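You operate a simulated robot arm through the tools that you are given. There is no shell and no other tool. Be economical: measure what you need, move in short steps, check, and stop when the job is done.

You run a simulated robot arm. Do the job below in one go: nothing can be reset, and whatever is moved stays where it is left.

Task
When the washer is done, turn its dial off and move both cups from the basket to the rack.
Fine: wait for the green lamp; cups clean and upright, drawer shut again; the white cup, start and prime keys stay.
Where things are to end (x, y in the base frame): green cup within 0.06 m of [0.5, 1.03]; yellow cup within 0.06 m of [0.62, 0.91].
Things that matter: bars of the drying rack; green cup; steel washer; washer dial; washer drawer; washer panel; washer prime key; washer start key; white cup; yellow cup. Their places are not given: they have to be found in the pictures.

The check looks at the end state, three seconds after you hand in, the way a careful person would. Anything else that was tipped, shoved, dropped, spilled or broken makes it a failure.

Robot
A 7-joint arm with a two-finger parallel gripper, fixed in place. Base frame: the origin is at the foot of the arm, x ahead of it, y to its left, z up. Lengths are in m, angles in degrees, forces in N, time in s.
Its first joint turns from -166.0 to 166.0 degrees. Payload 4.4 kg.
The TCP is the grasp point between the finger pads, 0.023 m short of the fingertips. In the tool frame z runs along the fingers and y along their closing line. Largest opening 0.094 m; finger width 0.038, thickness 0.01; the body of the gripper, 0.054 by 0.096 m, starts 0.039 m behind the TCP.
Orientation is that of the tool frame in the base frame, as a unit quaternion [w, x, y, z]. With the fingers straight down and closing along the base's y, the tool's x points along the base's -x, its y along +y and its z along -z.

Tools
- The arm moves only by the tool jog_arm. Its argument "moves" is a list of rows, each a list of 3 entries, a list of its own where there are three numbers: the finger opening in m, from 0 to 0.094, then the shift along the tool's x, y, z in m, then the turn, a rotation vector about the tool's x, y, z in degrees. In form: [[hand, [x, y, z], [rx, ry, rz]], ...]. A call has 1 to 10 rows; each row shifts and turns the commanded pose from where the row before left it, along the tool's axes as they then stand. A row lasts 0.2 s, in which the tool goes at most 0.05 m and 8.6 degrees; a call with a longer step from one row to the next is refused whole, and so is a gripper value outside its range. Where a pose cannot be reached the arm comes as near as it can. A force on the tool above 40 N (or 10 N above the force at the start of the call, whichever is more), or a blocked arm, ends the call early, and 0.2 s more pass. Each finger travels about 0.072 m/s and halts on what it meets, pressing with about 29 N; the grip force reading is that of the motor and also rises with nothing between the fingers. The clock runs only during rows and for 0.2 s after the last one: add rows that do not move to give the fingers time. The reply holds the time, the measured pose of the TCP, the force on the tool along the base axes, the opening and the grip force, in the units named above and with some noise, with the torque about the TCP (base axes, N m) and any sound that the robot's microphone picked up, and new pictures: "views" is both (left out), scene, wrist or none.
- Cameras (640 x 400 px; columns grow to the right, rows downward): "scene" is fixed at [0.2197, -0.5019, 1.4609]; the picture's right is [0.92, -0.40, 0.00], its down [-0.21, -0.47, -0.86] and it looks along [0.35, 0.79, -0.51] (base axes); focal length 327 px, centre (320, 200). "wrist" rides on the gripper at [0.086, 0.016, -0.075] in the tool frame; the picture's right is [-0.18, 0.98, 0.00], its down [-0.58, -0.11, -0.81] and it looks along [-0.79, -0.15, 0.59] (tool axes); focal length 243 px, centre (320, 200).
- point_at(camera, pixels): there is no depth. For up to 12 entries [column, row, z] of the newest picture of that camera ("zoom" is the newest enlarged one), the place [x, y] in the base frame at which the ray of that pixel passes the height z, good to about 0.002 m. No time passes.
- inspect(camera, box): a new picture of the part [left, top, right, bottom] of that camera's present view, enlarged. No time passes.
- hand_in(): hands the job in; it is judged then, once.

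Keep the steps short. Do not move on a guess: measure, check each grasp and each placing, and mend mistakes. In all there are 80 turns and 200 pictures (those below and enlarged ones count). Leave the gripper open and the arm clear of the work at the hand-in unless told otherwise, and finish with a single line.

The tools are called after ">>>" as a command line: name --argument value ..., lists and objects as JSON in quotes. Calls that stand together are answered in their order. jog_arm: Moves the arm, as the interface text tells. Its arguments: {"type":"object","properties":{"moves":{"type":"array","items":{"type":"array"}},"views":{"type":"string","enum":["both","scene","wrist","none"]}},"required":["moves"]} The other tools are called the same way: point_at (camera, pixels) gives the place at which the rays of pixels pass given heights; inspect (camera, box) takes an enlarged picture of a part of a camera's view; hand_in () hands the job in.

At the start:

```text
t: 0.0
eef_pos: [0.3068, 0.5745, 1.1608]
ee_rot: [0.0, 0.001, 1.0, 0.0]
force: [-0.5, -1.0, -1.1]
wrist_torque: [-0.01, 0.0, -0.02]
opening: 0.094
grasp_force: 0.0
```

scene: 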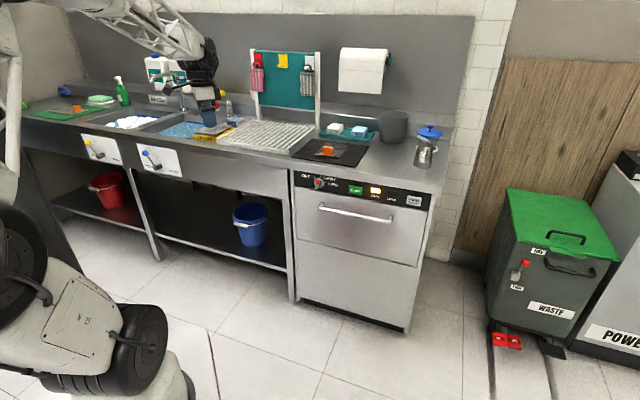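
wrist: 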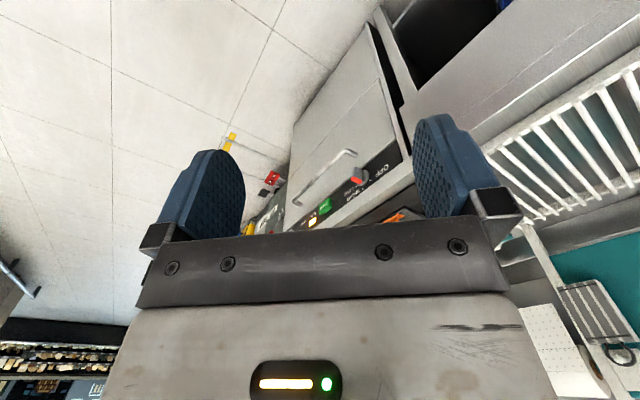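

I see the washer with its panel at about (360,190) in the scene picture and a drawer handle at (355,212). I'll enlarge the panel and the rack area first.

>>> inspect --camera "scene" --box '[280, 160, 450, 266]'

>>> inspect --camera "scene" --box '[140, 60, 450, 200]'

```text
3.76 times, centred on (365, 213) of scene
```

zoom: 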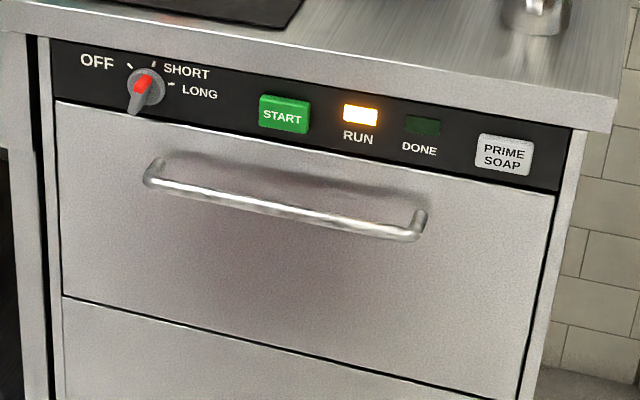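

```text
2.06 times, centred on (295, 130) of scene
```

zoom: 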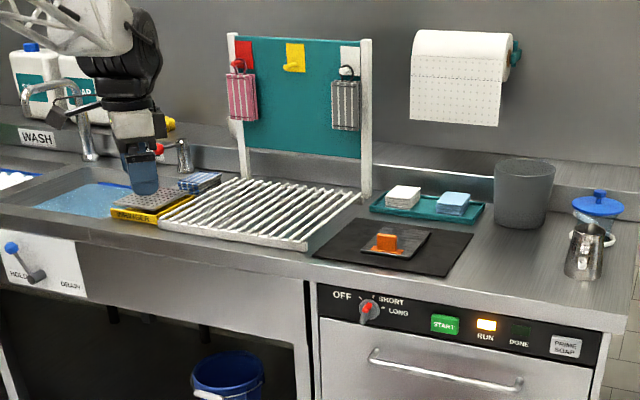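

RUN is lit amber and DONE is dark, so the washer is still running. Meanwhile I'll triangulate: dial at scene (318,184), wrist (357,178); start key at scene (355.5,190), wrist (325,205).

>>> point_at --camera "scene" --pixels '[[318, 184, 0.7], [318, 184, 0.8], [318, 184, 0.9], [355.5, 190, 0.7], [355.5, 190, 0.8], [355.5, 190, 0.9], [414.3, 201.2, 0.8], [320, 207, 0.7], [390, 220, 0.7], [297, 170, 0.9], [447, 192, 0.9], [300, 170, 0.8]]'

>>> point_at --camera "wrist" --pixels '[[357, 178, 0.7], [357, 178, 0.8], [357, 178, 0.9], [325, 205, 0.7], [325, 205, 0.8], [325, 205, 0.9]]'

>>> inspect --camera "wrist" --box '[230, 100, 420, 240]'

```text
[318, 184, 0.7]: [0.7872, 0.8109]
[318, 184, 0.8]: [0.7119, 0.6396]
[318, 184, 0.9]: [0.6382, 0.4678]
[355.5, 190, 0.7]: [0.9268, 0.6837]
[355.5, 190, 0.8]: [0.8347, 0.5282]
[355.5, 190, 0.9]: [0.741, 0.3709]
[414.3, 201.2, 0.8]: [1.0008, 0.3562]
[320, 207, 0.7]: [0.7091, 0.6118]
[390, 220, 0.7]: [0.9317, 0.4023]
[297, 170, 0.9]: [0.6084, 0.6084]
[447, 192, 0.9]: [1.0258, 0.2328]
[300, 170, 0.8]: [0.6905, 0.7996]
```

```text
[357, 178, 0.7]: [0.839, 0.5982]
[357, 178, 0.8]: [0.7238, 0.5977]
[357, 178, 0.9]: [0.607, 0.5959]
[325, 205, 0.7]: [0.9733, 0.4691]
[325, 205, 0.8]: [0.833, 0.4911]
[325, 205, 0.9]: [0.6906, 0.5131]
```

```text
2.86 times, centred on (325, 170) of wrist
```

zoom: 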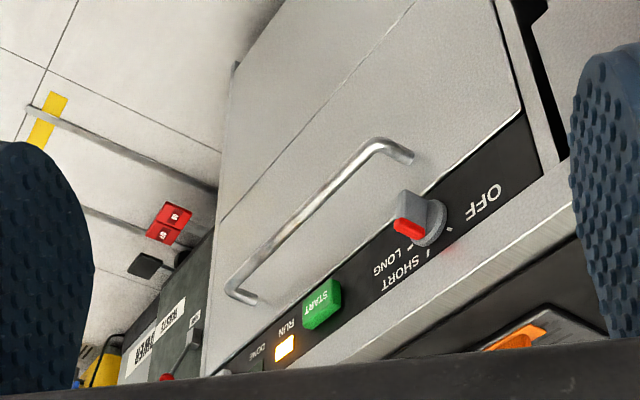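

Dial triangulates to about (0.70, 0.60, 0.82); the washer front runs along (0.71,-0.71) and faces the base. I'll turn the hand 45° to square it with the front, then slide along it toward the panel while still high.

>>> jog_arm --moves '[[0.094, [0, 0, 0], [0, 0, -7.5]], [0.094, [0, 0, 0], [0, 0, -7.5]], [0.094, [0, 0, 0], [0, 0, -7.5]], [0.094, [0, 0, 0], [0, 0, -7.5]], [0.094, [0, 0, 0], [0, 0, -7.5]], [0.094, [0, 0, 0], [0, 0, -7.5]], [0.094, [0, -0.045, 0.02], [0, 0, 0]], [0.094, [0, -0.045, 0.02], [0, 0, 0]], [0.094, [0, -0.045, 0.02], [0, 0, 0]], [0.094, [0, -0.045, 0.02], [0, 0, 0]]]'

```text
t: 2.2
eef_pos: [0.4338, 0.4481, 1.0826]
ee_rot: [0.001, -0.382, 0.924, 0.0]
force: [-0.2, 0.8, 0.6]
wrist_torque: [-0.01, 0.03, 0.0]
opening: 0.0941
grasp_force: 0.1
```

scene: 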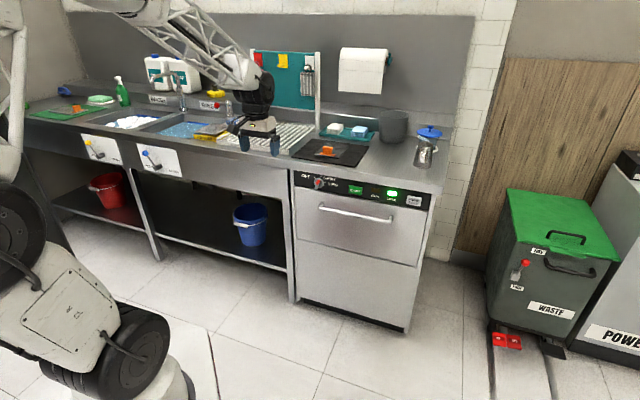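
wrist: 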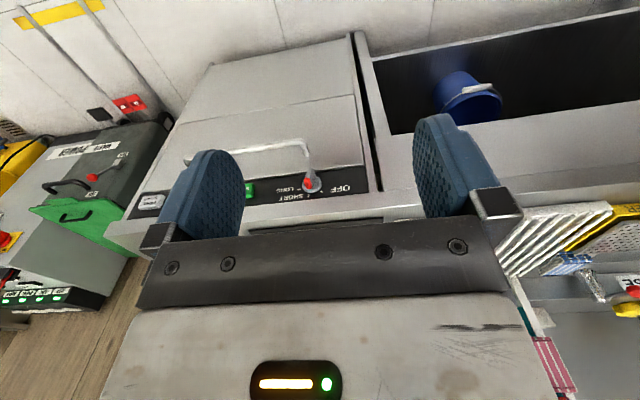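

The green DONE lamp now looks lit. I'll look closely at the panel and dial in both cameras.

>>> inspect --camera "scene" --box '[290, 165, 370, 215]'

>>> inspect --camera "wrist" --box '[236, 140, 396, 240]'

>>> inspect --camera "scene" --box '[340, 170, 440, 232]'

```text
8.00 times, centred on (330, 190) of scene
```

zoom: 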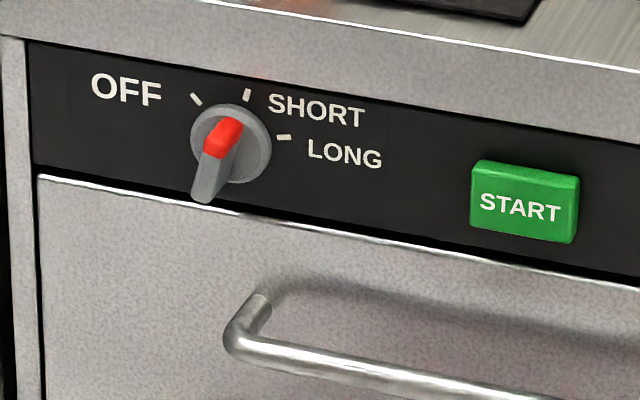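

```text
4.00 times, centred on (316, 190) of wrist
```

zoom: 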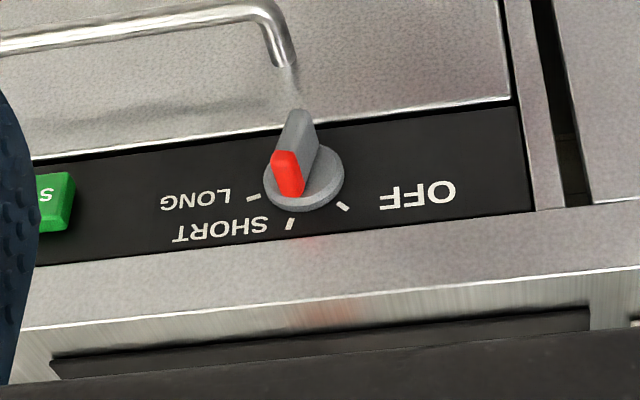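

```text
6.40 times, centred on (390, 201) of scene
```

zoom: 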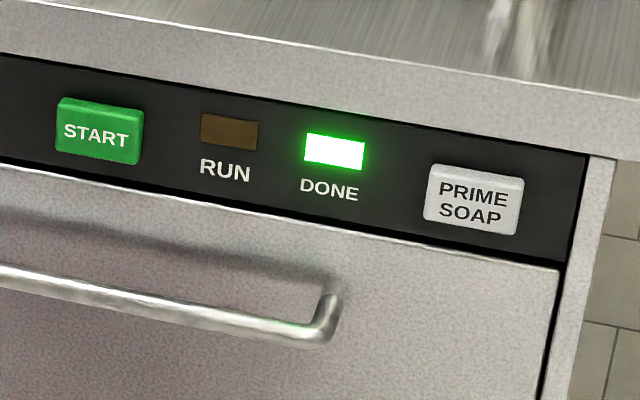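

DONE is lit green and the dial points at SHORT; OFF is counter-clockwise of it. Next I measure precisely: disc centre, the three marks, the handle ends and the counter edge.

>>> point_at --camera "scene" --pixels '[[318.9, 183.1, 0.8], [318.9, 183.1, 0.85], [314.5, 177.4, 0.8], [314.5, 177.4, 0.85], [320.9, 176.8, 0.8], [320.9, 176.8, 0.85], [325.5, 182.1, 0.8], [325.5, 182.1, 0.85], [319.8, 207.4, 0.75], [319.8, 207.4, 0.8], [391.1, 221.7, 0.75], [391.1, 221.7, 0.8]]'

>>> point_at --camera "wrist" --pixels '[[311.75, 185.5, 0.8], [311.75, 185.5, 0.85], [298.9, 198.6, 0.8], [298.9, 198.6, 0.85], [308.8, 196, 0.8], [308.8, 196, 0.85], [322, 191.3, 0.8], [322, 191.3, 0.85], [306, 149, 0.75], [306, 149, 0.8], [305, 180, 0.8], [305, 180, 0.85]]'

```text
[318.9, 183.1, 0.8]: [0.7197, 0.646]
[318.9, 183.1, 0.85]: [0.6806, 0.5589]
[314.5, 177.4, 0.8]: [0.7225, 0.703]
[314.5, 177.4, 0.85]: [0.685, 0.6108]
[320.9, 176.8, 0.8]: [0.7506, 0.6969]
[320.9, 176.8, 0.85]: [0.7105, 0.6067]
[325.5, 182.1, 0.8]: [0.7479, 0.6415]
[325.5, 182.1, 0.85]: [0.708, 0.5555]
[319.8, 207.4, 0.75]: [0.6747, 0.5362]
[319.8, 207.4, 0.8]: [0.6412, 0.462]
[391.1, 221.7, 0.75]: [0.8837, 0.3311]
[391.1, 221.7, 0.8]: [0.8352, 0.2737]
```

```text
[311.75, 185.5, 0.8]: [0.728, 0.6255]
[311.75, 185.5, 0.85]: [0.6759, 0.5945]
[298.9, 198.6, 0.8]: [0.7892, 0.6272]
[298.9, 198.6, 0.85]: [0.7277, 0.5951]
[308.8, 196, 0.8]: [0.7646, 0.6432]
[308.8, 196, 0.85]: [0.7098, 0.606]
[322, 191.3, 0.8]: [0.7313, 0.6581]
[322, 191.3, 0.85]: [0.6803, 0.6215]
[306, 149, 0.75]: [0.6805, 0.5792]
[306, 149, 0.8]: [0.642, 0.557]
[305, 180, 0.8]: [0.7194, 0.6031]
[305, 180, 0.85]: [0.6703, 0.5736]
```

Dial centre ≈ (0.707, 0.614, 0.818); marks put OFF about 60° counter-clockwise of SHORT. I'll now pitch the hand up in place until the fingers point horizontally at the panel.

>>> jog_arm --moves '[[0.06, [0, 0, 0], [0, -8.5, 0]], [0.06, [0, 0, 0], [0, -8.5, 0]], [0.06, [0, 0, 0], [0, -8.5, 0]], [0.06, [0, 0, 0], [0, -8.5, 0]], [0.06, [0, 0, 0], [0, -8.5, 0]], [0.06, [0, 0, 0], [0, -8.5, 0]], [0.06, [0, 0, 0], [0, -8.5, 0]], [0.06, [0, 0, 0], [0, -8.5, 0]], [0.06, [0, 0, 0], [0, -8.5, 0]], [0.06, [0, 0, 0], [0, -8.5, 0]]]'

```text
t: 4.6
eef_pos: [0.4468, 0.4458, 1.0175]
ee_rot: [0.495, -0.241, 0.805, 0.221]
force: [0.4, -0.4, 1.0]
wrist_torque: [0.03, 0.02, -0.03]
opening: 0.0602
grasp_force: 0.0
out of reach, approached as far as the arm can: row 9, 10
stopped in row 10: the arm was blocked; the commanded pose is now the measured one
```

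scene: 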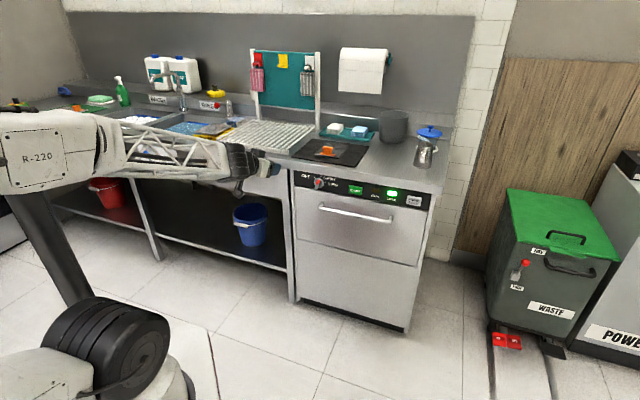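
wrist: 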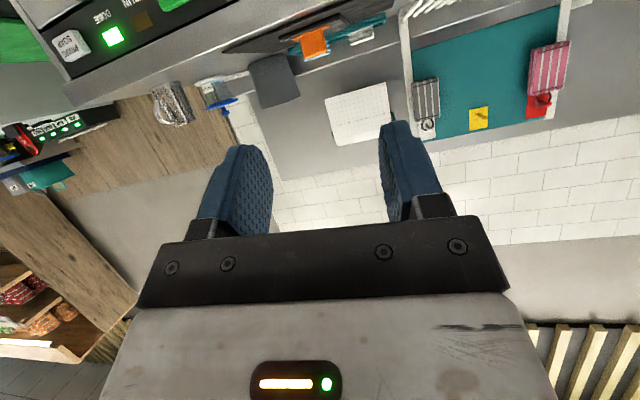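

The arm ran into its reach limit while pitched about 66° this close in. I'll move out and down to a stand-off about 0.12 m before the dial, then finish the turn there.

>>> jog_arm --moves '[[0.06, [0.0173, -0.011, 0.04], [0, 0, 0]], [0.06, [0.0173, -0.011, 0.04], [0, 0, 0]], [0.06, [0.0173, -0.011, 0.04], [0, 0, 0]], [0.06, [0.0173, -0.011, 0.04], [0, 0, 0]], [0.06, [0.0173, -0.011, 0.04], [0, 0, 0]], [0.06, [0.0173, -0.011, 0.04], [0, 0, 0]], [0.06, [0, 0, 0], [-1.45, -6, -2.05]], [0.06, [0, 0, 0], [-1.45, -6, -2.05]], [0.06, [0, 0, 0], [-1.45, -6, -2.05]], [0.06, [0, 0, 0], [-1.45, -6, -2.05]]]'

```text
t: 6.8
eef_pos: [0.5056, 0.6273, 0.8558]
ee_rot: [0.652, -0.241, 0.666, 0.271]
force: [0.3, 0.1, 0.5]
wrist_torque: [0.01, 0.02, 0.02]
opening: 0.0598
grasp_force: 0.1
out of reach, approached as far as the arm can: row 3, 4, 5, 6, 7, 8, 9, 10
```

scene: 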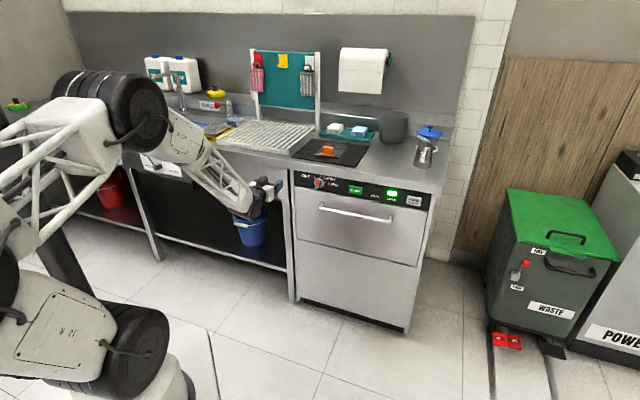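
wrist: 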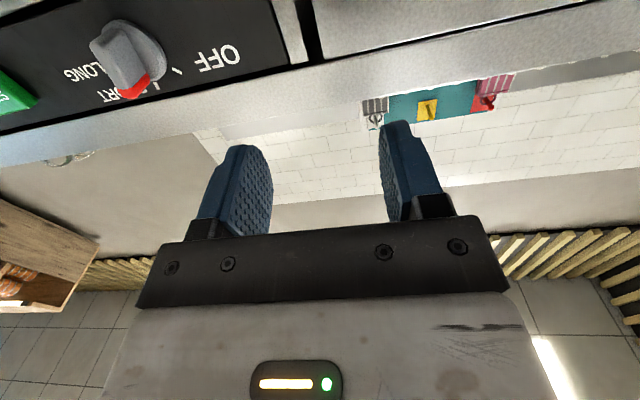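

The hand is now horizontal and square to the panel, but it sits about 0.15 m too far left ((0.506,0.627,0.856)). I'll hold still briefly to see whether it settles at the commanded place.

>>> jog_arm --moves '[[0.06, [0, 0, 0], [0, 0, 0]], [0.06, [0, 0, 0], [0, 0, 0]], [0.06, [0, 0, 0], [0, 0, 0]]]' --views "none"

```text
t: 7.6
eef_pos: [0.5053, 0.6259, 0.8534]
ee_rot: [0.652, -0.241, 0.666, 0.271]
force: [0.7, 0.0, 0.3]
wrist_torque: [-0.04, -0.02, 0.0]
opening: 0.0597
grasp_force: 0.0
```

It's settled with no reach complaint. I'll try sliding right (tool -y) in small steps.

>>> jog_arm --moves '[[0.06, [0, -0.03, 0], [0, 0, 0]], [0.06, [0, -0.03, 0], [0, 0, 0]], [0.06, [0, -0.03, 0], [0, 0, 0]], [0.06, [0, 0, 0], [0, 0, 0]]]' --views "scene"

```text
t: 8.6
eef_pos: [0.5214, 0.5997, 0.8609]
ee_rot: [0.654, -0.23, 0.672, 0.258]
force: [0.1, 0.9, -0.1]
wrist_torque: [-0.02, -0.04, -0.01]
opening: 0.0601
grasp_force: 0.1
out of reach, approached as far as the arm can: row 1, 2, 3
```

scene: 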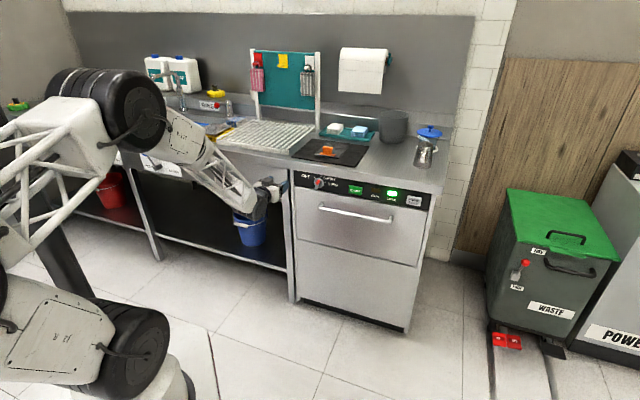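

It moved only 0.03 m before a joint limit. I'll roll the hand about its own axis to see whether that frees the motion (the dial grip needs a roll anyway).

>>> jog_arm --moves '[[0.06, [0, 0, 0], [0, 0, 8]], [0.06, [0, 0, 0], [0, 0, 8]], [0.06, [0, 0, 0], [0, 0, 8]], [0.06, [0, 0, 0], [0, 0, 8]], [0.06, [0, 0, 0], [0, 0, 0]]]' --views "none"

>>> jog_arm --moves '[[0.06, [0, 0, 0], [0, 0, -8]], [0.06, [0, 0, 0], [0, 0, -8]], [0.06, [0, 0, 0], [0, 0, -8]], [0.06, [0, 0, 0], [0, 0, -8]], [0.06, [0, 0, 0], [0, 0, -8]], [0.06, [0, 0, 0], [0, 0, -8]], [0.06, [0, 0, 0], [0, 0, -8]], [0.06, [0, 0, 0], [0, 0, 0]]]' --views "none"

```text
t: 9.8
eef_pos: [0.4769, 0.6533, 0.9117]
ee_rot: [0.615, -0.11, 0.718, 0.306]
force: [-0.1, 1.2, 0.4]
wrist_torque: [0.0, 0.01, -0.04]
opening: 0.0601
grasp_force: 0.0
out of reach, approached as far as the arm can: row 1, 2, 3, 4
```

```text
t: 11.6
eef_pos: [0.4773, 0.6518, 0.9126]
ee_rot: [0.687, -0.436, 0.581, -0.019]
force: [0.4, 0.6, 0.4]
wrist_torque: [-0.05, -0.02, 0.03]
opening: 0.06
grasp_force: 0.0
```

Rolling positive hits the limit; rolling negative is free. So I continue with negative roll: move to the stand-off in front of the dial, then roll further.

>>> jog_arm --moves '[[0.06, [0.035, -0.02, 0.0075], [0, 0, 0]], [0.06, [0.035, -0.02, 0.0075], [0, 0, 0]], [0.06, [0.035, -0.02, 0.0075], [0, 0, 0]], [0.06, [0.035, -0.02, 0.0075], [0, 0, 0]], [0.06, [0.035, -0.02, 0.0075], [0, 0, 0]], [0.06, [0, 0, 0], [0, 0, -8]], [0.06, [0, 0, 0], [0, 0, -8]], [0.06, [0, 0, 0], [0, 0, -8]], [0.06, [0, 0, 0], [0, 0, -8]], [0.06, [0, 0, 0], [0, 0, 0]]]'

```text
t: 13.8
eef_pos: [0.5878, 0.5471, 0.8406]
ee_rot: [0.654, -0.576, 0.442, -0.212]
force: [-0.1, 0.1, -0.2]
wrist_torque: [-0.01, 0.01, 0.02]
opening: 0.06
grasp_force: 0.0
out of reach, approached as far as the arm can: row 5, 6, 8
```

scene: 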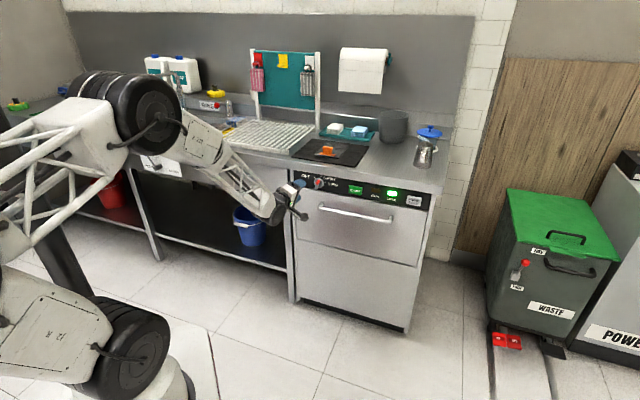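
wrist: 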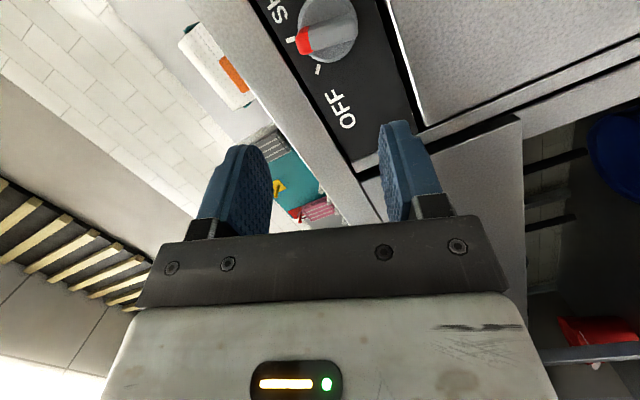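

Nearly in front of the dial; the hand's heading is about 10° off. I correct the heading and roll on, aiming at a roll where the pads straddle the fin.

>>> jog_arm --moves '[[0.06, [0, 0, 0], [-1.75, -4.9, -0.25]], [0.06, [0, 0, 0], [-1.75, -4.9, -0.25]], [0.06, [0, 0, 0], [0, 0, -8.5]], [0.06, [0, 0, 0], [0, 0, -8.5]], [0.06, [0, 0, 0], [0, 0, -8.5]], [0.06, [0, 0, 0], [0, 0, -8.5]], [0.06, [0, 0, 0], [0, 0, -8.5]], [0.06, [0, 0, 0], [0, 0, -8.5]], [0.06, [0, 0, 0], [0, 0, -8.5]], [0.06, [0, 0, 0], [0, 0, -8.5]]]'

```text
t: 16.0
eef_pos: [0.5874, 0.5495, 0.8418]
ee_rot: [-0.423, 0.726, -0.043, 0.541]
force: [0.4, 0.4, -0.1]
wrist_torque: [0.03, 0.01, 0.02]
opening: 0.06
grasp_force: 0.0
out of reach, approached as far as the arm can: row 1, 2
```

scene: 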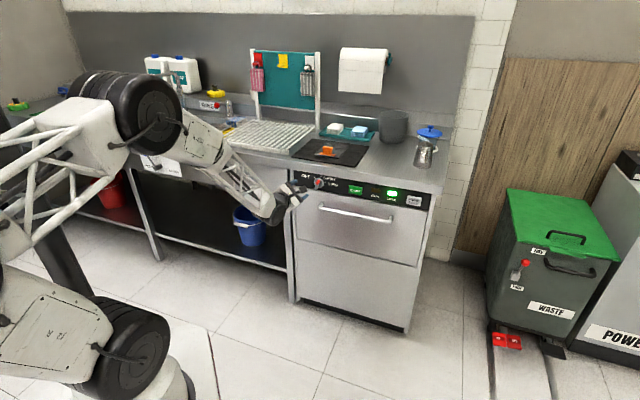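
wrist: 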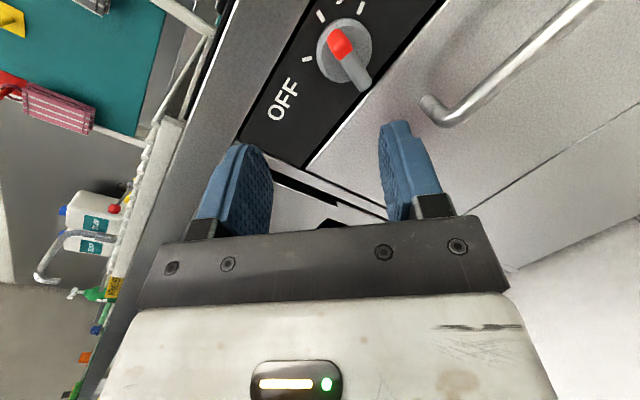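

Good view: the fin is visible at wrist (343,55), with OFF at upper left. The heading remains about 10° off, which the grip can tolerate. I roll 26° more and line up with the dial axis, still about 9 cm away.

>>> jog_arm --moves '[[0.05, [0, 0, 0], [0, 0, -8.5]], [0.05, [0, 0, 0], [0, 0, -8.5]], [0.05, [0, 0, 0], [0, 0, -8.5]], [0.05, [-0.007, 0.011, 0.015], [0, 0, 0]], [0.05, [-0.007, 0.011, 0.016], [0, 0, 0]], [0.05, [0, 0, 0], [0, 0, 0]]]'

```text
t: 17.4
eef_pos: [0.6154, 0.5591, 0.8215]
ee_rot: [-0.287, 0.719, 0.111, 0.623]
force: [-0.5, -0.8, -0.6]
wrist_torque: [0.01, -0.01, -0.02]
opening: 0.0502
grasp_force: 0.0
out of reach, approached as far as the arm can: row 5
```

scene: 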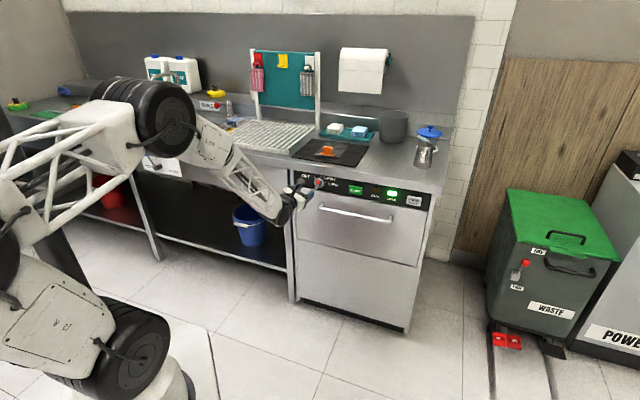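
wrist: 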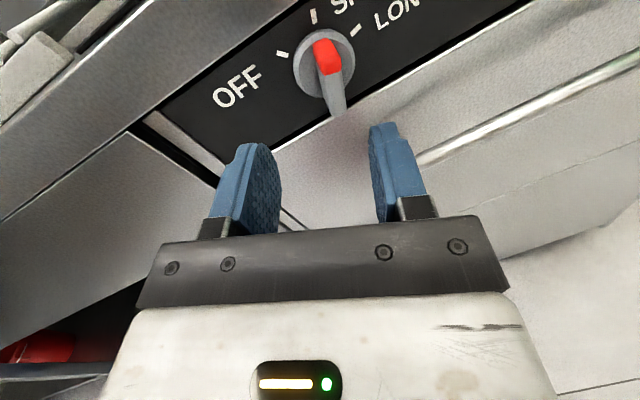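

The dial is right ahead. I zoom in to check the fin's alignment with the pads.

>>> inspect --camera "wrist" --box '[240, 0, 440, 125]'

```text
3.20 times, centred on (340, 62) of wrist
```

zoom: 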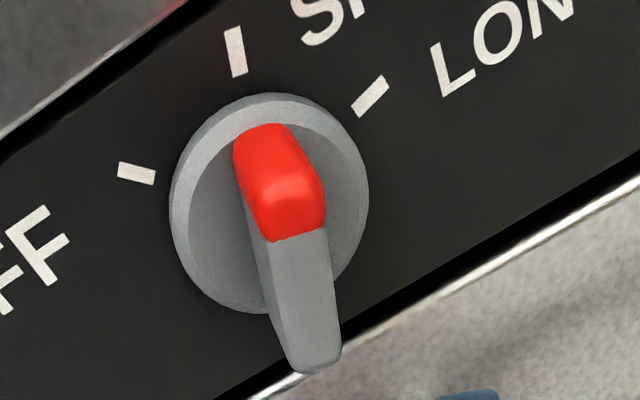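

Fin and pads line up well. I triangulate the fin's front-bottom tip (wrist (338.4,115), earlier scene (315.4,190)) and front-top (wrist (333.8,61), scene (318.5,180.6)) for depth.

>>> point_at --camera "scene" --pixels '[[315.4, 190, 0.8], [315.4, 190, 0.83], [318.5, 180.6, 0.82], [318.5, 180.6, 0.85], [318.9, 183.1, 0.81], [318.9, 183.1, 0.83]]'

>>> point_at --camera "wrist" --pixels '[[338.4, 115, 0.79], [338.4, 115, 0.8], [333.8, 61, 0.82], [333.8, 61, 0.83], [324.4, 63.8, 0.81], [324.4, 63.8, 0.82], [324.4, 63.8, 0.83]]'

```text
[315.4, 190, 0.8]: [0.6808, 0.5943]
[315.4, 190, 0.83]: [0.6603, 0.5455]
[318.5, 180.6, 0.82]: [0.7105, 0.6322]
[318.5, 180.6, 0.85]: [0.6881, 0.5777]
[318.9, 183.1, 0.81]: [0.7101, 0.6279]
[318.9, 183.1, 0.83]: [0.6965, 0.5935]
```

```text
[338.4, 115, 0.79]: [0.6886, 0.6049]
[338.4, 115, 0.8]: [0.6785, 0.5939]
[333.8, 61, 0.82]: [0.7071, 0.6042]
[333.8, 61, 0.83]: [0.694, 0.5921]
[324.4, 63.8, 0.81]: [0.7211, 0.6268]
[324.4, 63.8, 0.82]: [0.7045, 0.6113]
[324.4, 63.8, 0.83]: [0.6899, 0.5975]
```

Everything agrees: the fin front sits 0.07 m ahead, 4 mm up and 11 mm to the tool's +y. I align sideways, then advance slowly to straddle it with fingers open.

>>> jog_arm --moves '[[0.05, [0.004, 0.0108, 0], [0, 0, 0]], [0.05, [0, 0, 0], [0, 0, 0]], [0.05, [0, 0, 0.015], [0, 0, 0]], [0.05, [0, 0, 0.015], [0, 0, 0]], [0.05, [0, 0, 0.015], [0, 0, 0]], [0.05, [0, 0, 0], [0, 0, 0]]]'

```text
t: 18.8
eef_pos: [0.6474, 0.5894, 0.8228]
ee_rot: [-0.29, 0.719, 0.113, 0.622]
force: [0.2, 0.2, -0.1]
wrist_torque: [-0.03, 0.04, 0.01]
opening: 0.05
grasp_force: 0.1
out of reach, approached as far as the arm can: row 1, 3
```

scene: 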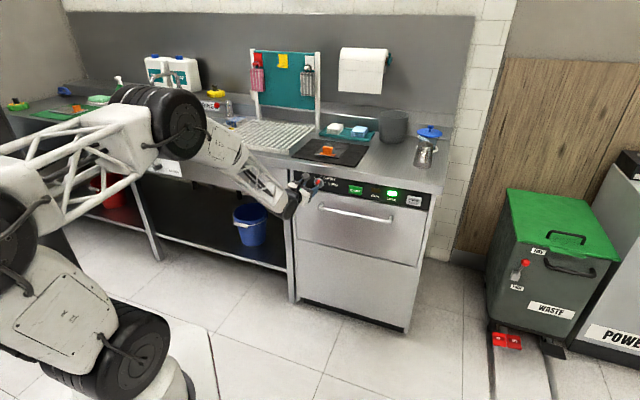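
wrist: 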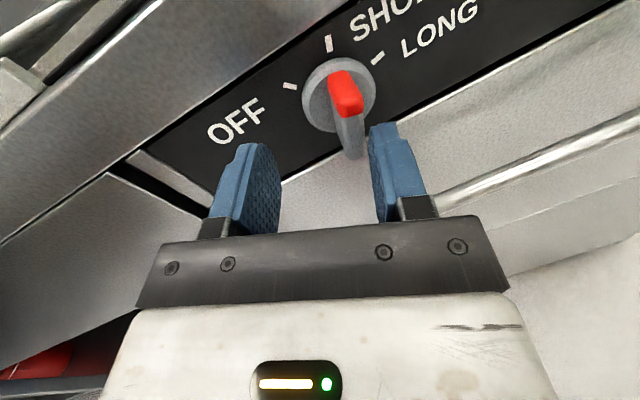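

The sideways shift was blocked by a wrist limit (the hand wants a heading further right). I turn the heading 8° right, then shift toward the dial.

>>> jog_arm --moves '[[0.05, [0, 0, -0.01], [0, 0, 0]], [0.05, [0, 0, 0], [-7.7, 2.2, 0.5]], [0.05, [0.003, 0.008, 0], [0, 0, 0]], [0.05, [0.003, 0.008, 0], [0, 0, 0]], [0.05, [0, 0, 0], [0, 0, 0]]]'

```text
t: 20.0
eef_pos: [0.6466, 0.5669, 0.8244]
ee_rot: [-0.251, 0.724, 0.067, 0.639]
force: [0.2, 0.1, 0.8]
wrist_torque: [0.03, 0.04, -0.03]
opening: 0.05
grasp_force: 0.1
```

scene: 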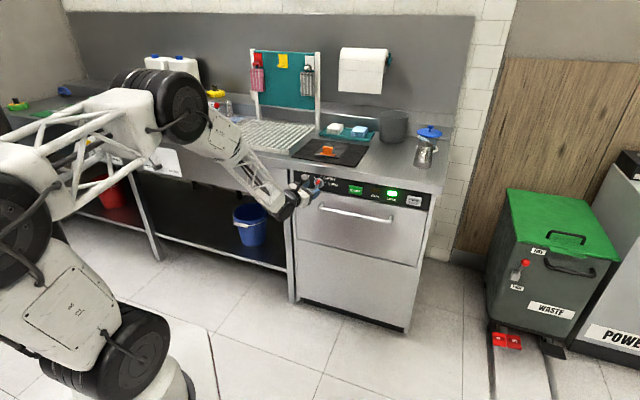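
wrist: 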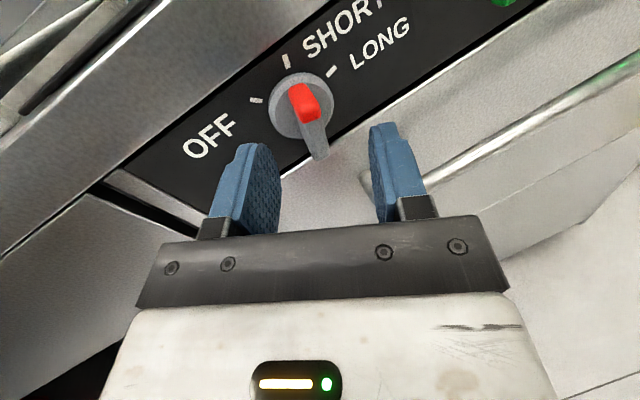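

Free now. The fin is 0.045 m ahead and about 5 mm to tool −y. I shift and advance.

>>> jog_arm --moves '[[0.05, [0, -0.005, 0.005], [0, 0, 0]], [0.05, [0, 0, 0.013], [0, 0, 0]], [0.05, [0, 0, 0.013], [0, 0, 0]], [0.05, [0, 0, 0.01], [0, 0, 0]], [0.05, [0, 0, 0], [0, 0, 0]]]' --views "wrist"

>>> inspect --camera "scene" --box '[270, 160, 370, 222]'

```text
t: 21.2
eef_pos: [0.6816, 0.5894, 0.8231]
ee_rot: [-0.251, 0.724, 0.066, 0.639]
force: [-24.9, 1.6, 5.1]
wrist_torque: [0.22, -0.05, 0.91]
opening: 0.0556
grasp_force: 6.3
```

wrist: 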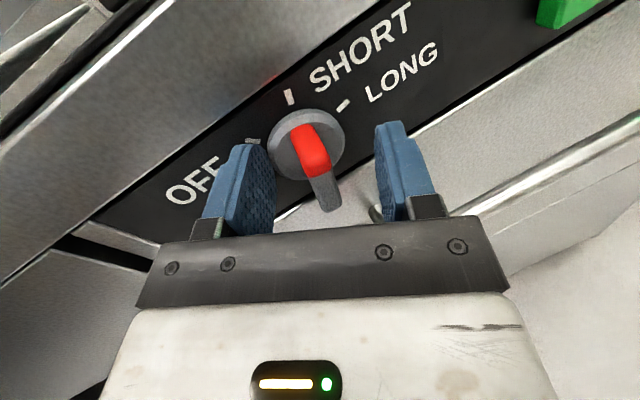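

```text
6.40 times, centred on (320, 191) of scene
```

zoom: 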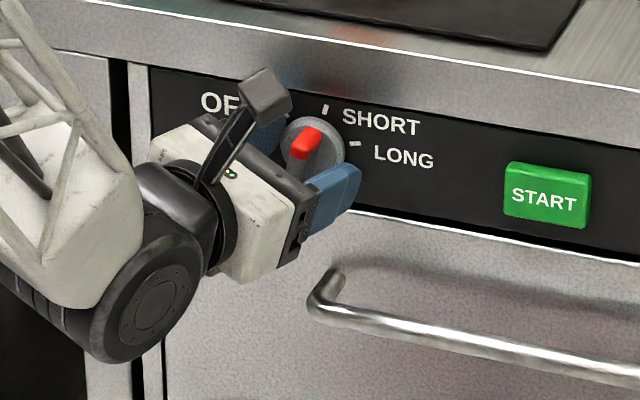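

The left fingertip touches the dial disc (−25 N). I back off 5 mm and close to a loose gap around the fin.

>>> jog_arm --moves '[[0.05, [0, 0, -0.006], [0, 0, 0]], [0.04, [0, 0, 0], [0, 0, 0]], [0.03, [0, 0, 0], [0, 0, 0]], [0.024, [0, 0, 0], [0, 0, 0]], [0.024, [0, 0, 0], [0, 0, 0]]]' --views "wrist"

>>> inspect --camera "wrist" --box '[230, 80, 430, 205]'

```text
t: 22.4
eef_pos: [0.6761, 0.5876, 0.8223]
ee_rot: [-0.25, 0.724, 0.066, 0.639]
force: [0.4, 0.2, -0.5]
wrist_torque: [0.04, -0.02, 0.0]
opening: 0.0239
grasp_force: 0.0
```

wrist: 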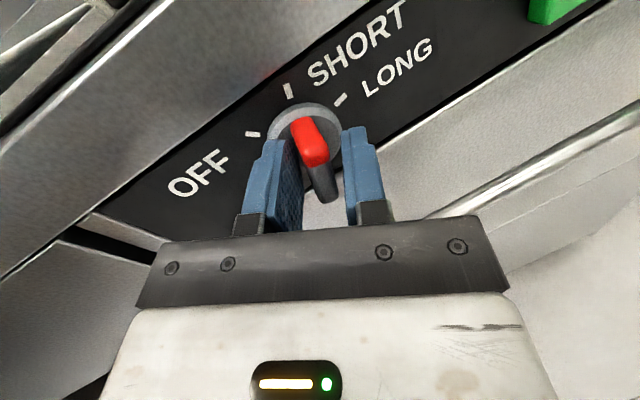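

```text
3.20 times, centred on (330, 142) of wrist
```

zoom: 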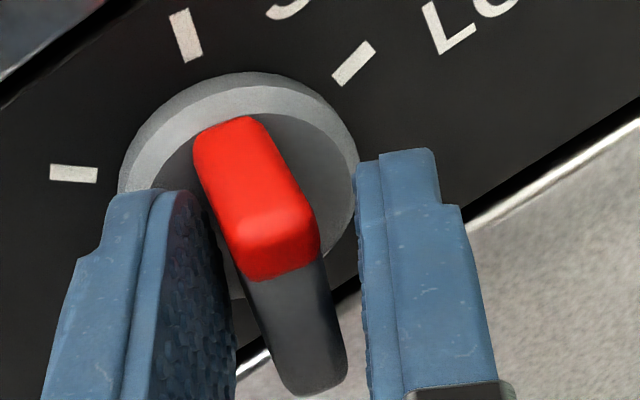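

The pads straddle the fin. I narrow the gap, go 3 mm deeper and start turning counter-clockwise (tool −z), checking part way.

>>> jog_arm --moves '[[0.018, [0, 0, 0.003], [0, 0, 0]], [0.016, [0, 0, 0], [0, 0, 0]], [0.016, [0, 0, 0], [0, 0, -8]], [0.016, [0, 0, 0], [0, 0, -8]], [0.016, [0, 0, 0], [0, 0, -8]], [0.016, [0, 0, 0], [0, 0, -8]], [0.016, [0, 0, 0], [0, 0, 0]]]' --views "wrist"

>>> inspect --camera "scene" --box '[280, 160, 360, 210]'

```text
t: 23.3
eef_pos: [0.6772, 0.5894, 0.8251]
ee_rot: [-0.188, 0.713, 0.138, 0.661]
force: [-20.2, -0.8, 6.7]
wrist_torque: [0.21, -0.11, 0.54]
opening: 0.0202
grasp_force: 5.3
stopped in row 4: the force on the tool passed its limit at 47 N (the readings are from after the stop); the commanded pose is now the measured one
```

wrist: 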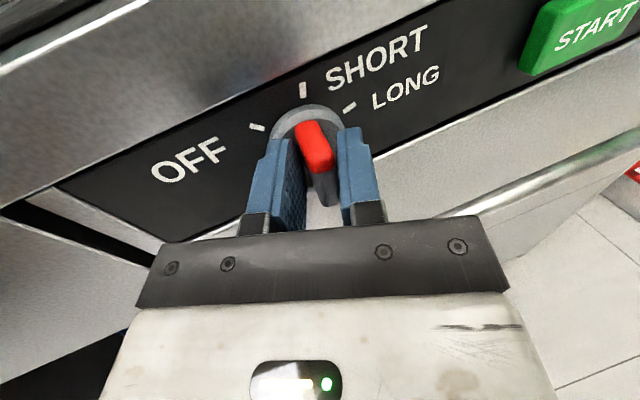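

```text
8.00 times, centred on (320, 185) of scene
```

zoom: 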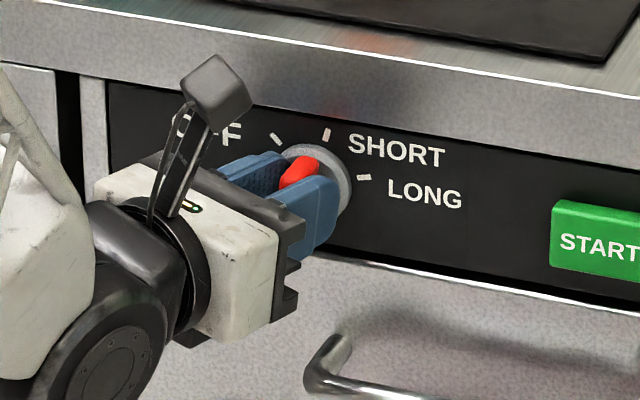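

The left tip pressed the disc again (−20 N in x). I back off 5 mm and then go on turning.

>>> jog_arm --moves '[[0.018, [0, 0, -0.005], [0, 0, 0]], [0.018, [0, 0, 0], [0, 0, 0]], [0.018, [0, 0, 0], [0, 0, -7]], [0.018, [0, 0, 0], [0, 0, -7]], [0.018, [0, 0, 0], [0, 0, -7]], [0.018, [0, 0, 0], [0, 0, 0]]]' --views "wrist"

>>> inspect --camera "wrist" --box '[230, 80, 430, 205]'

```text
t: 24.7
eef_pos: [0.6733, 0.5875, 0.8251]
ee_rot: [-0.063, 0.676, 0.267, 0.684]
force: [-3.2, 3.5, -2.2]
wrist_torque: [-0.01, 0.09, 0.1]
opening: 0.0199
grasp_force: 2.6
```

wrist: 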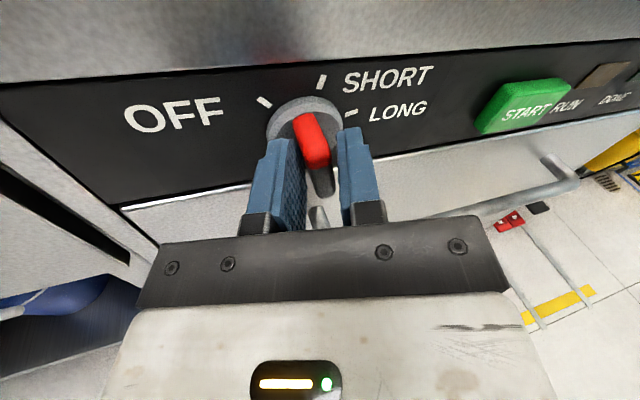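

```text
3.20 times, centred on (330, 142) of wrist
```

zoom: 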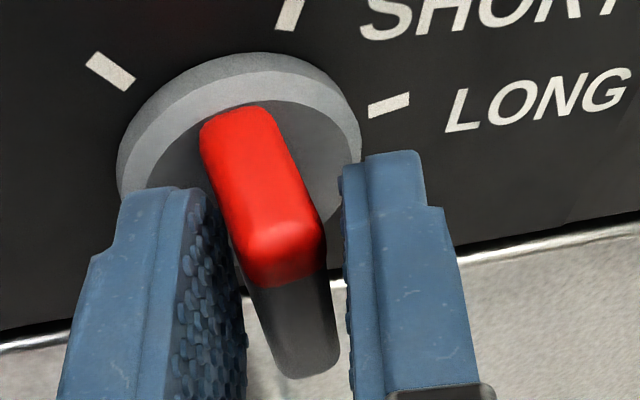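

It's working: the fin now points midway between OFF and SHORT. I turn on in the same direction.

>>> jog_arm --moves '[[0.018, [0, 0, 0], [0, 0, -7]], [0.018, [0, 0, 0], [0, 0, -7]], [0.018, [0, 0, 0], [0, 0, -7]], [0.018, [0, 0, 0], [0, 0, -5]], [0.018, [0, 0, 0], [0, 0, 0]]]' --views "wrist"

>>> inspect --camera "wrist" --box '[230, 80, 430, 205]'

```text
t: 25.9
eef_pos: [0.6738, 0.5876, 0.8245]
ee_rot: [0.091, 0.6, 0.411, 0.68]
force: [-4.8, 3.7, -5.4]
wrist_torque: [-0.14, 0.17, 0.03]
opening: 0.0211
grasp_force: 3.4
```

wrist: 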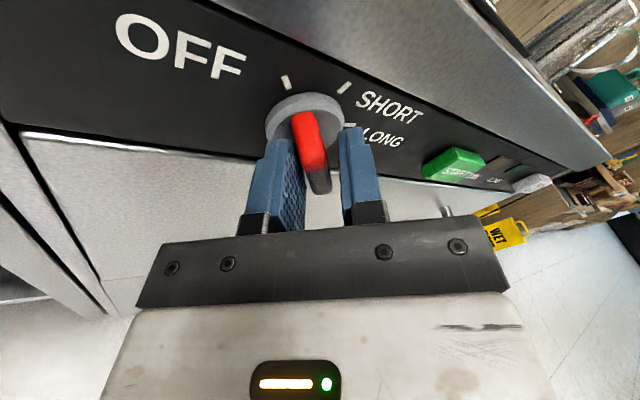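

```text
3.20 times, centred on (330, 142) of wrist
```

zoom: 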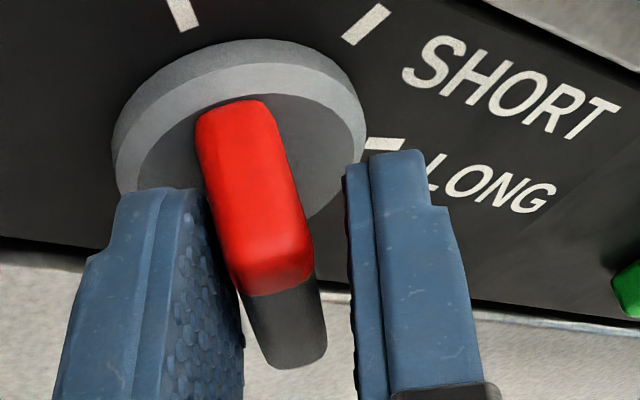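

OFF mark is still about 12–14° further. I turn another 14°.

>>> jog_arm --moves '[[0.018, [0, 0, 0], [0, 0, -7]], [0.018, [0, 0, 0], [0, 0, -7]], [0.018, [0, 0, 0], [0, 0, 0]]]' --views "wrist"

>>> inspect --camera "wrist" --box '[230, 80, 430, 205]'

```text
t: 26.7
eef_pos: [0.674, 0.5876, 0.8248]
ee_rot: [0.175, 0.546, 0.481, 0.664]
force: [-9.7, 10.8, -10.5]
wrist_torque: [0.19, 0.46, 0.25]
opening: 0.0254
grasp_force: 8.3
```

wrist: 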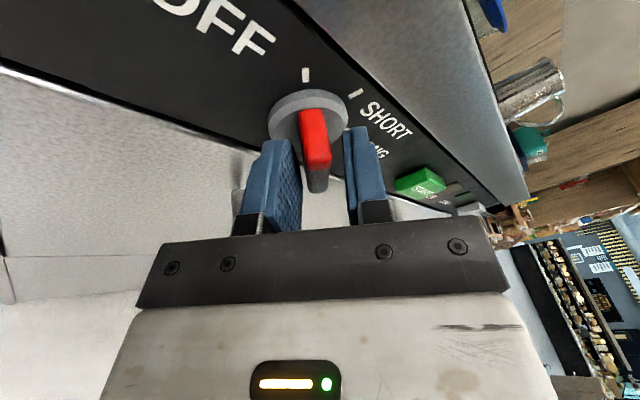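

```text
3.20 times, centred on (330, 142) of wrist
```

zoom: 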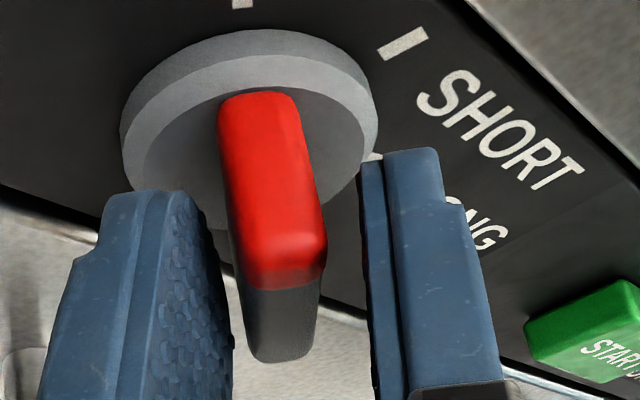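

The resistance rose (end stop) and the OFF mark is in line with the fin. I relax 7°, open and retreat 8 cm, then check.

>>> jog_arm --moves '[[0.03, [0, 0, 0], [0, 0, 7]], [0.05, [0, 0, 0], [0, 0, 0]], [0.05, [0, 0, -0.02], [0, 0, 0]], [0.05, [0, 0, -0.03], [0, 0, 0]], [0.05, [0, 0, -0.04], [0, 0, 0]], [0.05, [0, 0, 0], [0, 0, 0]]]' --views "wrist"

>>> inspect --camera "scene" --box '[290, 165, 440, 259]'

>>> inspect --camera "wrist" --box '[230, 0, 430, 125]'

```text
t: 28.1
eef_pos: [0.5923, 0.5454, 0.8279]
ee_rot: [0.133, 0.573, 0.447, 0.674]
force: [-0.7, -0.5, 0.5]
wrist_torque: [0.01, -0.02, 0.01]
opening: 0.0499
grasp_force: 0.1
```

wrist: 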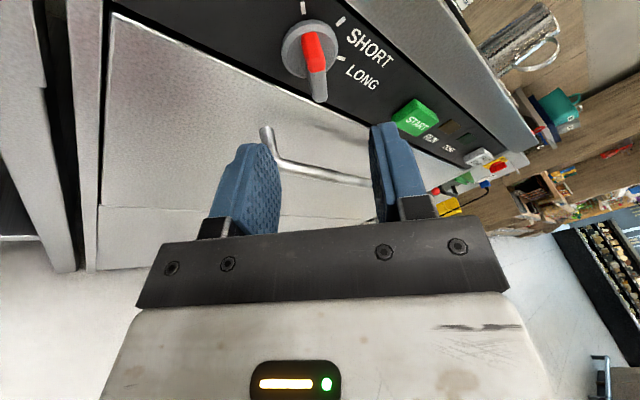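

```text
4.26 times, centred on (365, 212) of scene
```

zoom: 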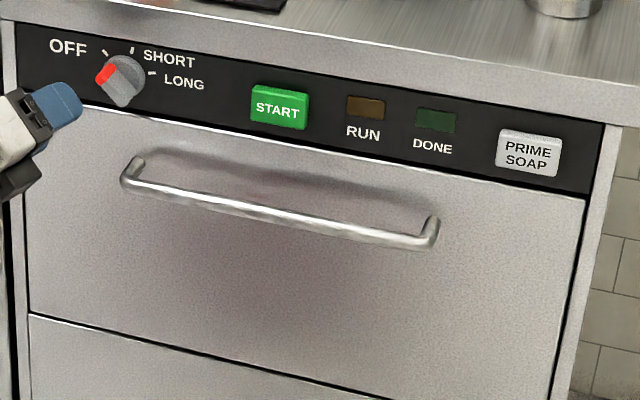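

```text
3.20 times, centred on (330, 62) of wrist
```

zoom: 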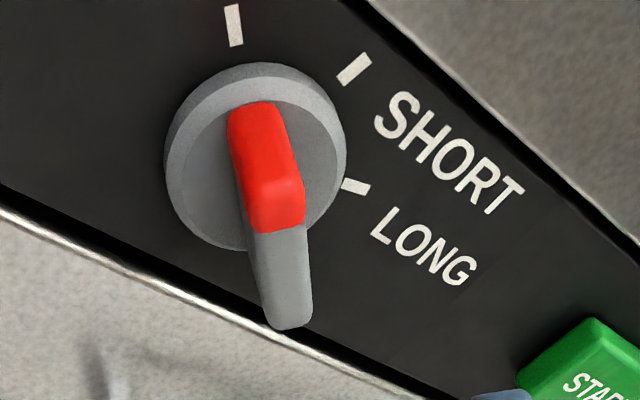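

Dial is on OFF and both lamps are dark. Now the drawer handle: I measure its bar from both cameras.

>>> inspect --camera "wrist" --box '[240, 110, 400, 210]'

>>> inspect --camera "scene" --box '[310, 190, 406, 250]'

```text
4.00 times, centred on (320, 160) of wrist
```

zoom: 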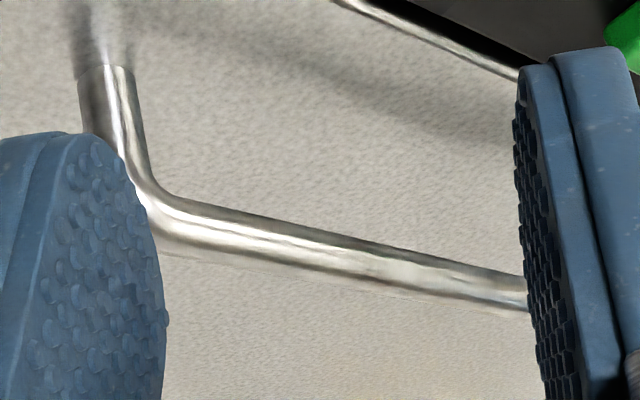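

```text
6.67 times, centred on (358, 220) of scene
```

zoom: 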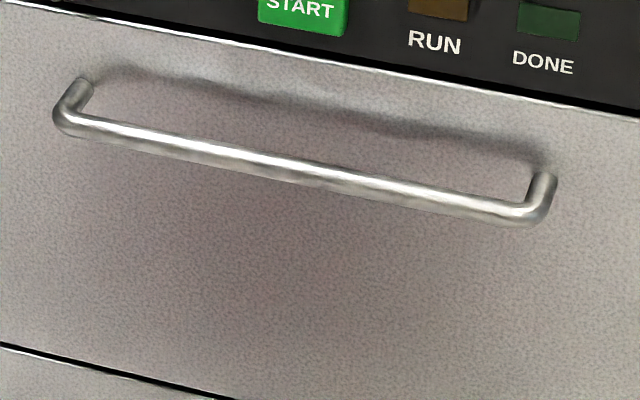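

>>> point_at --camera "wrist" --pixels '[[278.75, 163.75, 0.7], [278.75, 163.75, 0.74], [266.75, 126.25, 0.7], [266.75, 126.25, 0.74], [340, 175, 0.7], [340, 175, 0.74]]'

>>> point_at --camera "scene" --pixels '[[320.2, 207.55, 0.7], [320.2, 207.55, 0.74], [322.4, 202.7, 0.7], [322.4, 202.7, 0.74], [355, 215.2, 0.7], [355, 215.2, 0.74], [391, 221.8, 0.7], [391, 221.8, 0.74]]'

```text
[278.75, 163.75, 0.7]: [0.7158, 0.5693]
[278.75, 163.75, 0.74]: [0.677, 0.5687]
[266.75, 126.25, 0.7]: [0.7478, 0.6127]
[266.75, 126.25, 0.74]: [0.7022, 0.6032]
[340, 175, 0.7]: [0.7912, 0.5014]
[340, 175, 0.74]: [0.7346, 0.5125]
```

```text
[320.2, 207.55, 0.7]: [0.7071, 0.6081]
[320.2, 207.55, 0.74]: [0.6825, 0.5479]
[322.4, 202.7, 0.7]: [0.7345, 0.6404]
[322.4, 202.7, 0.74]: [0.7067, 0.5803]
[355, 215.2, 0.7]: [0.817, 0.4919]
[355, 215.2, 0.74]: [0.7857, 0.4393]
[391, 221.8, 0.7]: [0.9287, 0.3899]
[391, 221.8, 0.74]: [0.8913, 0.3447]
```

Handle bar: depth-wise 0.047 in front of the drawer, z≈0.725, running from (0.691,0.569) to (0.904,0.360). I'll grip it from above at a 45° tilt with the pads closing across the bar. First roll the hand back.

>>> jog_arm --moves '[[0.05, [0, 0, 0], [0, 0, 8.5]], [0.05, [0, 0, 0], [0, 0, 8.5]], [0.05, [0, 0, 0], [0, 0, 8.5]], [0.05, [0, 0, 0], [0, 0, 8.5]], [0.05, [0, 0, 0], [0, 0, 8.5]], [0.05, [0, 0, 0], [0, 0, 8.5]], [0.05, [0, 0, 0], [0, 0, 8.5]], [0.05, [0, 0, 0], [0, 0, 8.5]], [0.05, [0, 0, 0], [0, 0, 8.5]], [0.05, [0, 0, 0], [0, 0, 8.5]]]' --views "none"

>>> jog_arm --moves '[[0.05, [0, 0, 0], [0, 0, 8.5]], [0.05, [0, 0, 0], [0, 0, 8.5]], [0.05, [0, 0, 0], [0, 0, 8.5]], [0.05, [0, 0, 0], [0, 0, 8.5]], [0.05, [0, 0, 0], [0, 0, 8.5]], [0.05, [0, 0, 0], [0, 0, 8.5]], [0.05, [0, 0, -0.02], [-8.5, 0, 0]], [0.05, [0, 0, -0.02], [-8.5, 0, 0]], [0.05, [0, 0, -0.02], [-8.5, 0, 0]], [0.05, [0, 0, 0], [-8.5, 0, 0]]]'

```text
t: 30.3
eef_pos: [0.5937, 0.5471, 0.8298]
ee_rot: [-0.358, 0.724, -0.06, 0.586]
force: [-0.3, 0.4, -0.5]
wrist_torque: [-0.02, 0.0, -0.03]
opening: 0.0501
grasp_force: 0.1
```

```text
t: 32.5
eef_pos: [0.5405, 0.5204, 0.842]
ee_rot: [-0.364, 0.77, -0.459, 0.252]
force: [0.7, 0.6, 0.5]
wrist_torque: [-0.01, 0.01, -0.01]
opening: 0.05
grasp_force: 0.1
```

scene: 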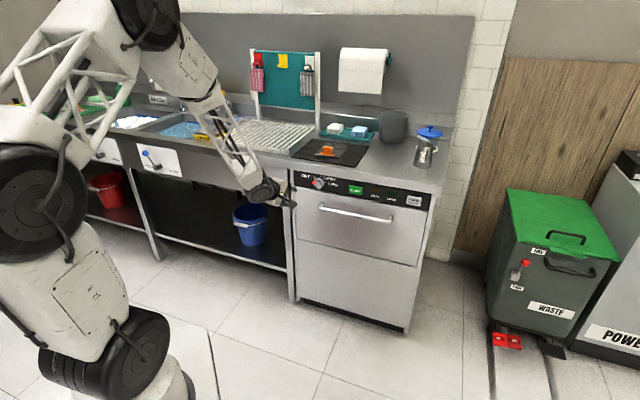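
wrist: 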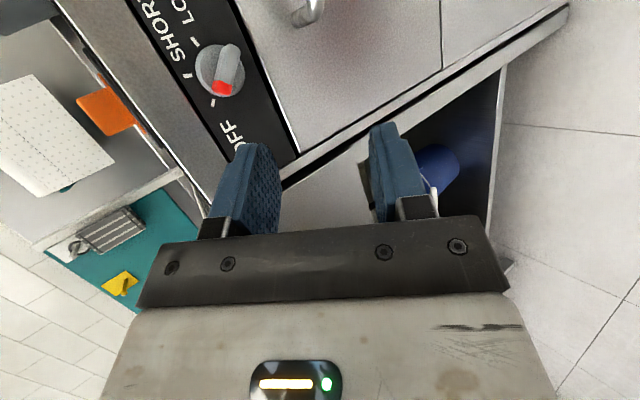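

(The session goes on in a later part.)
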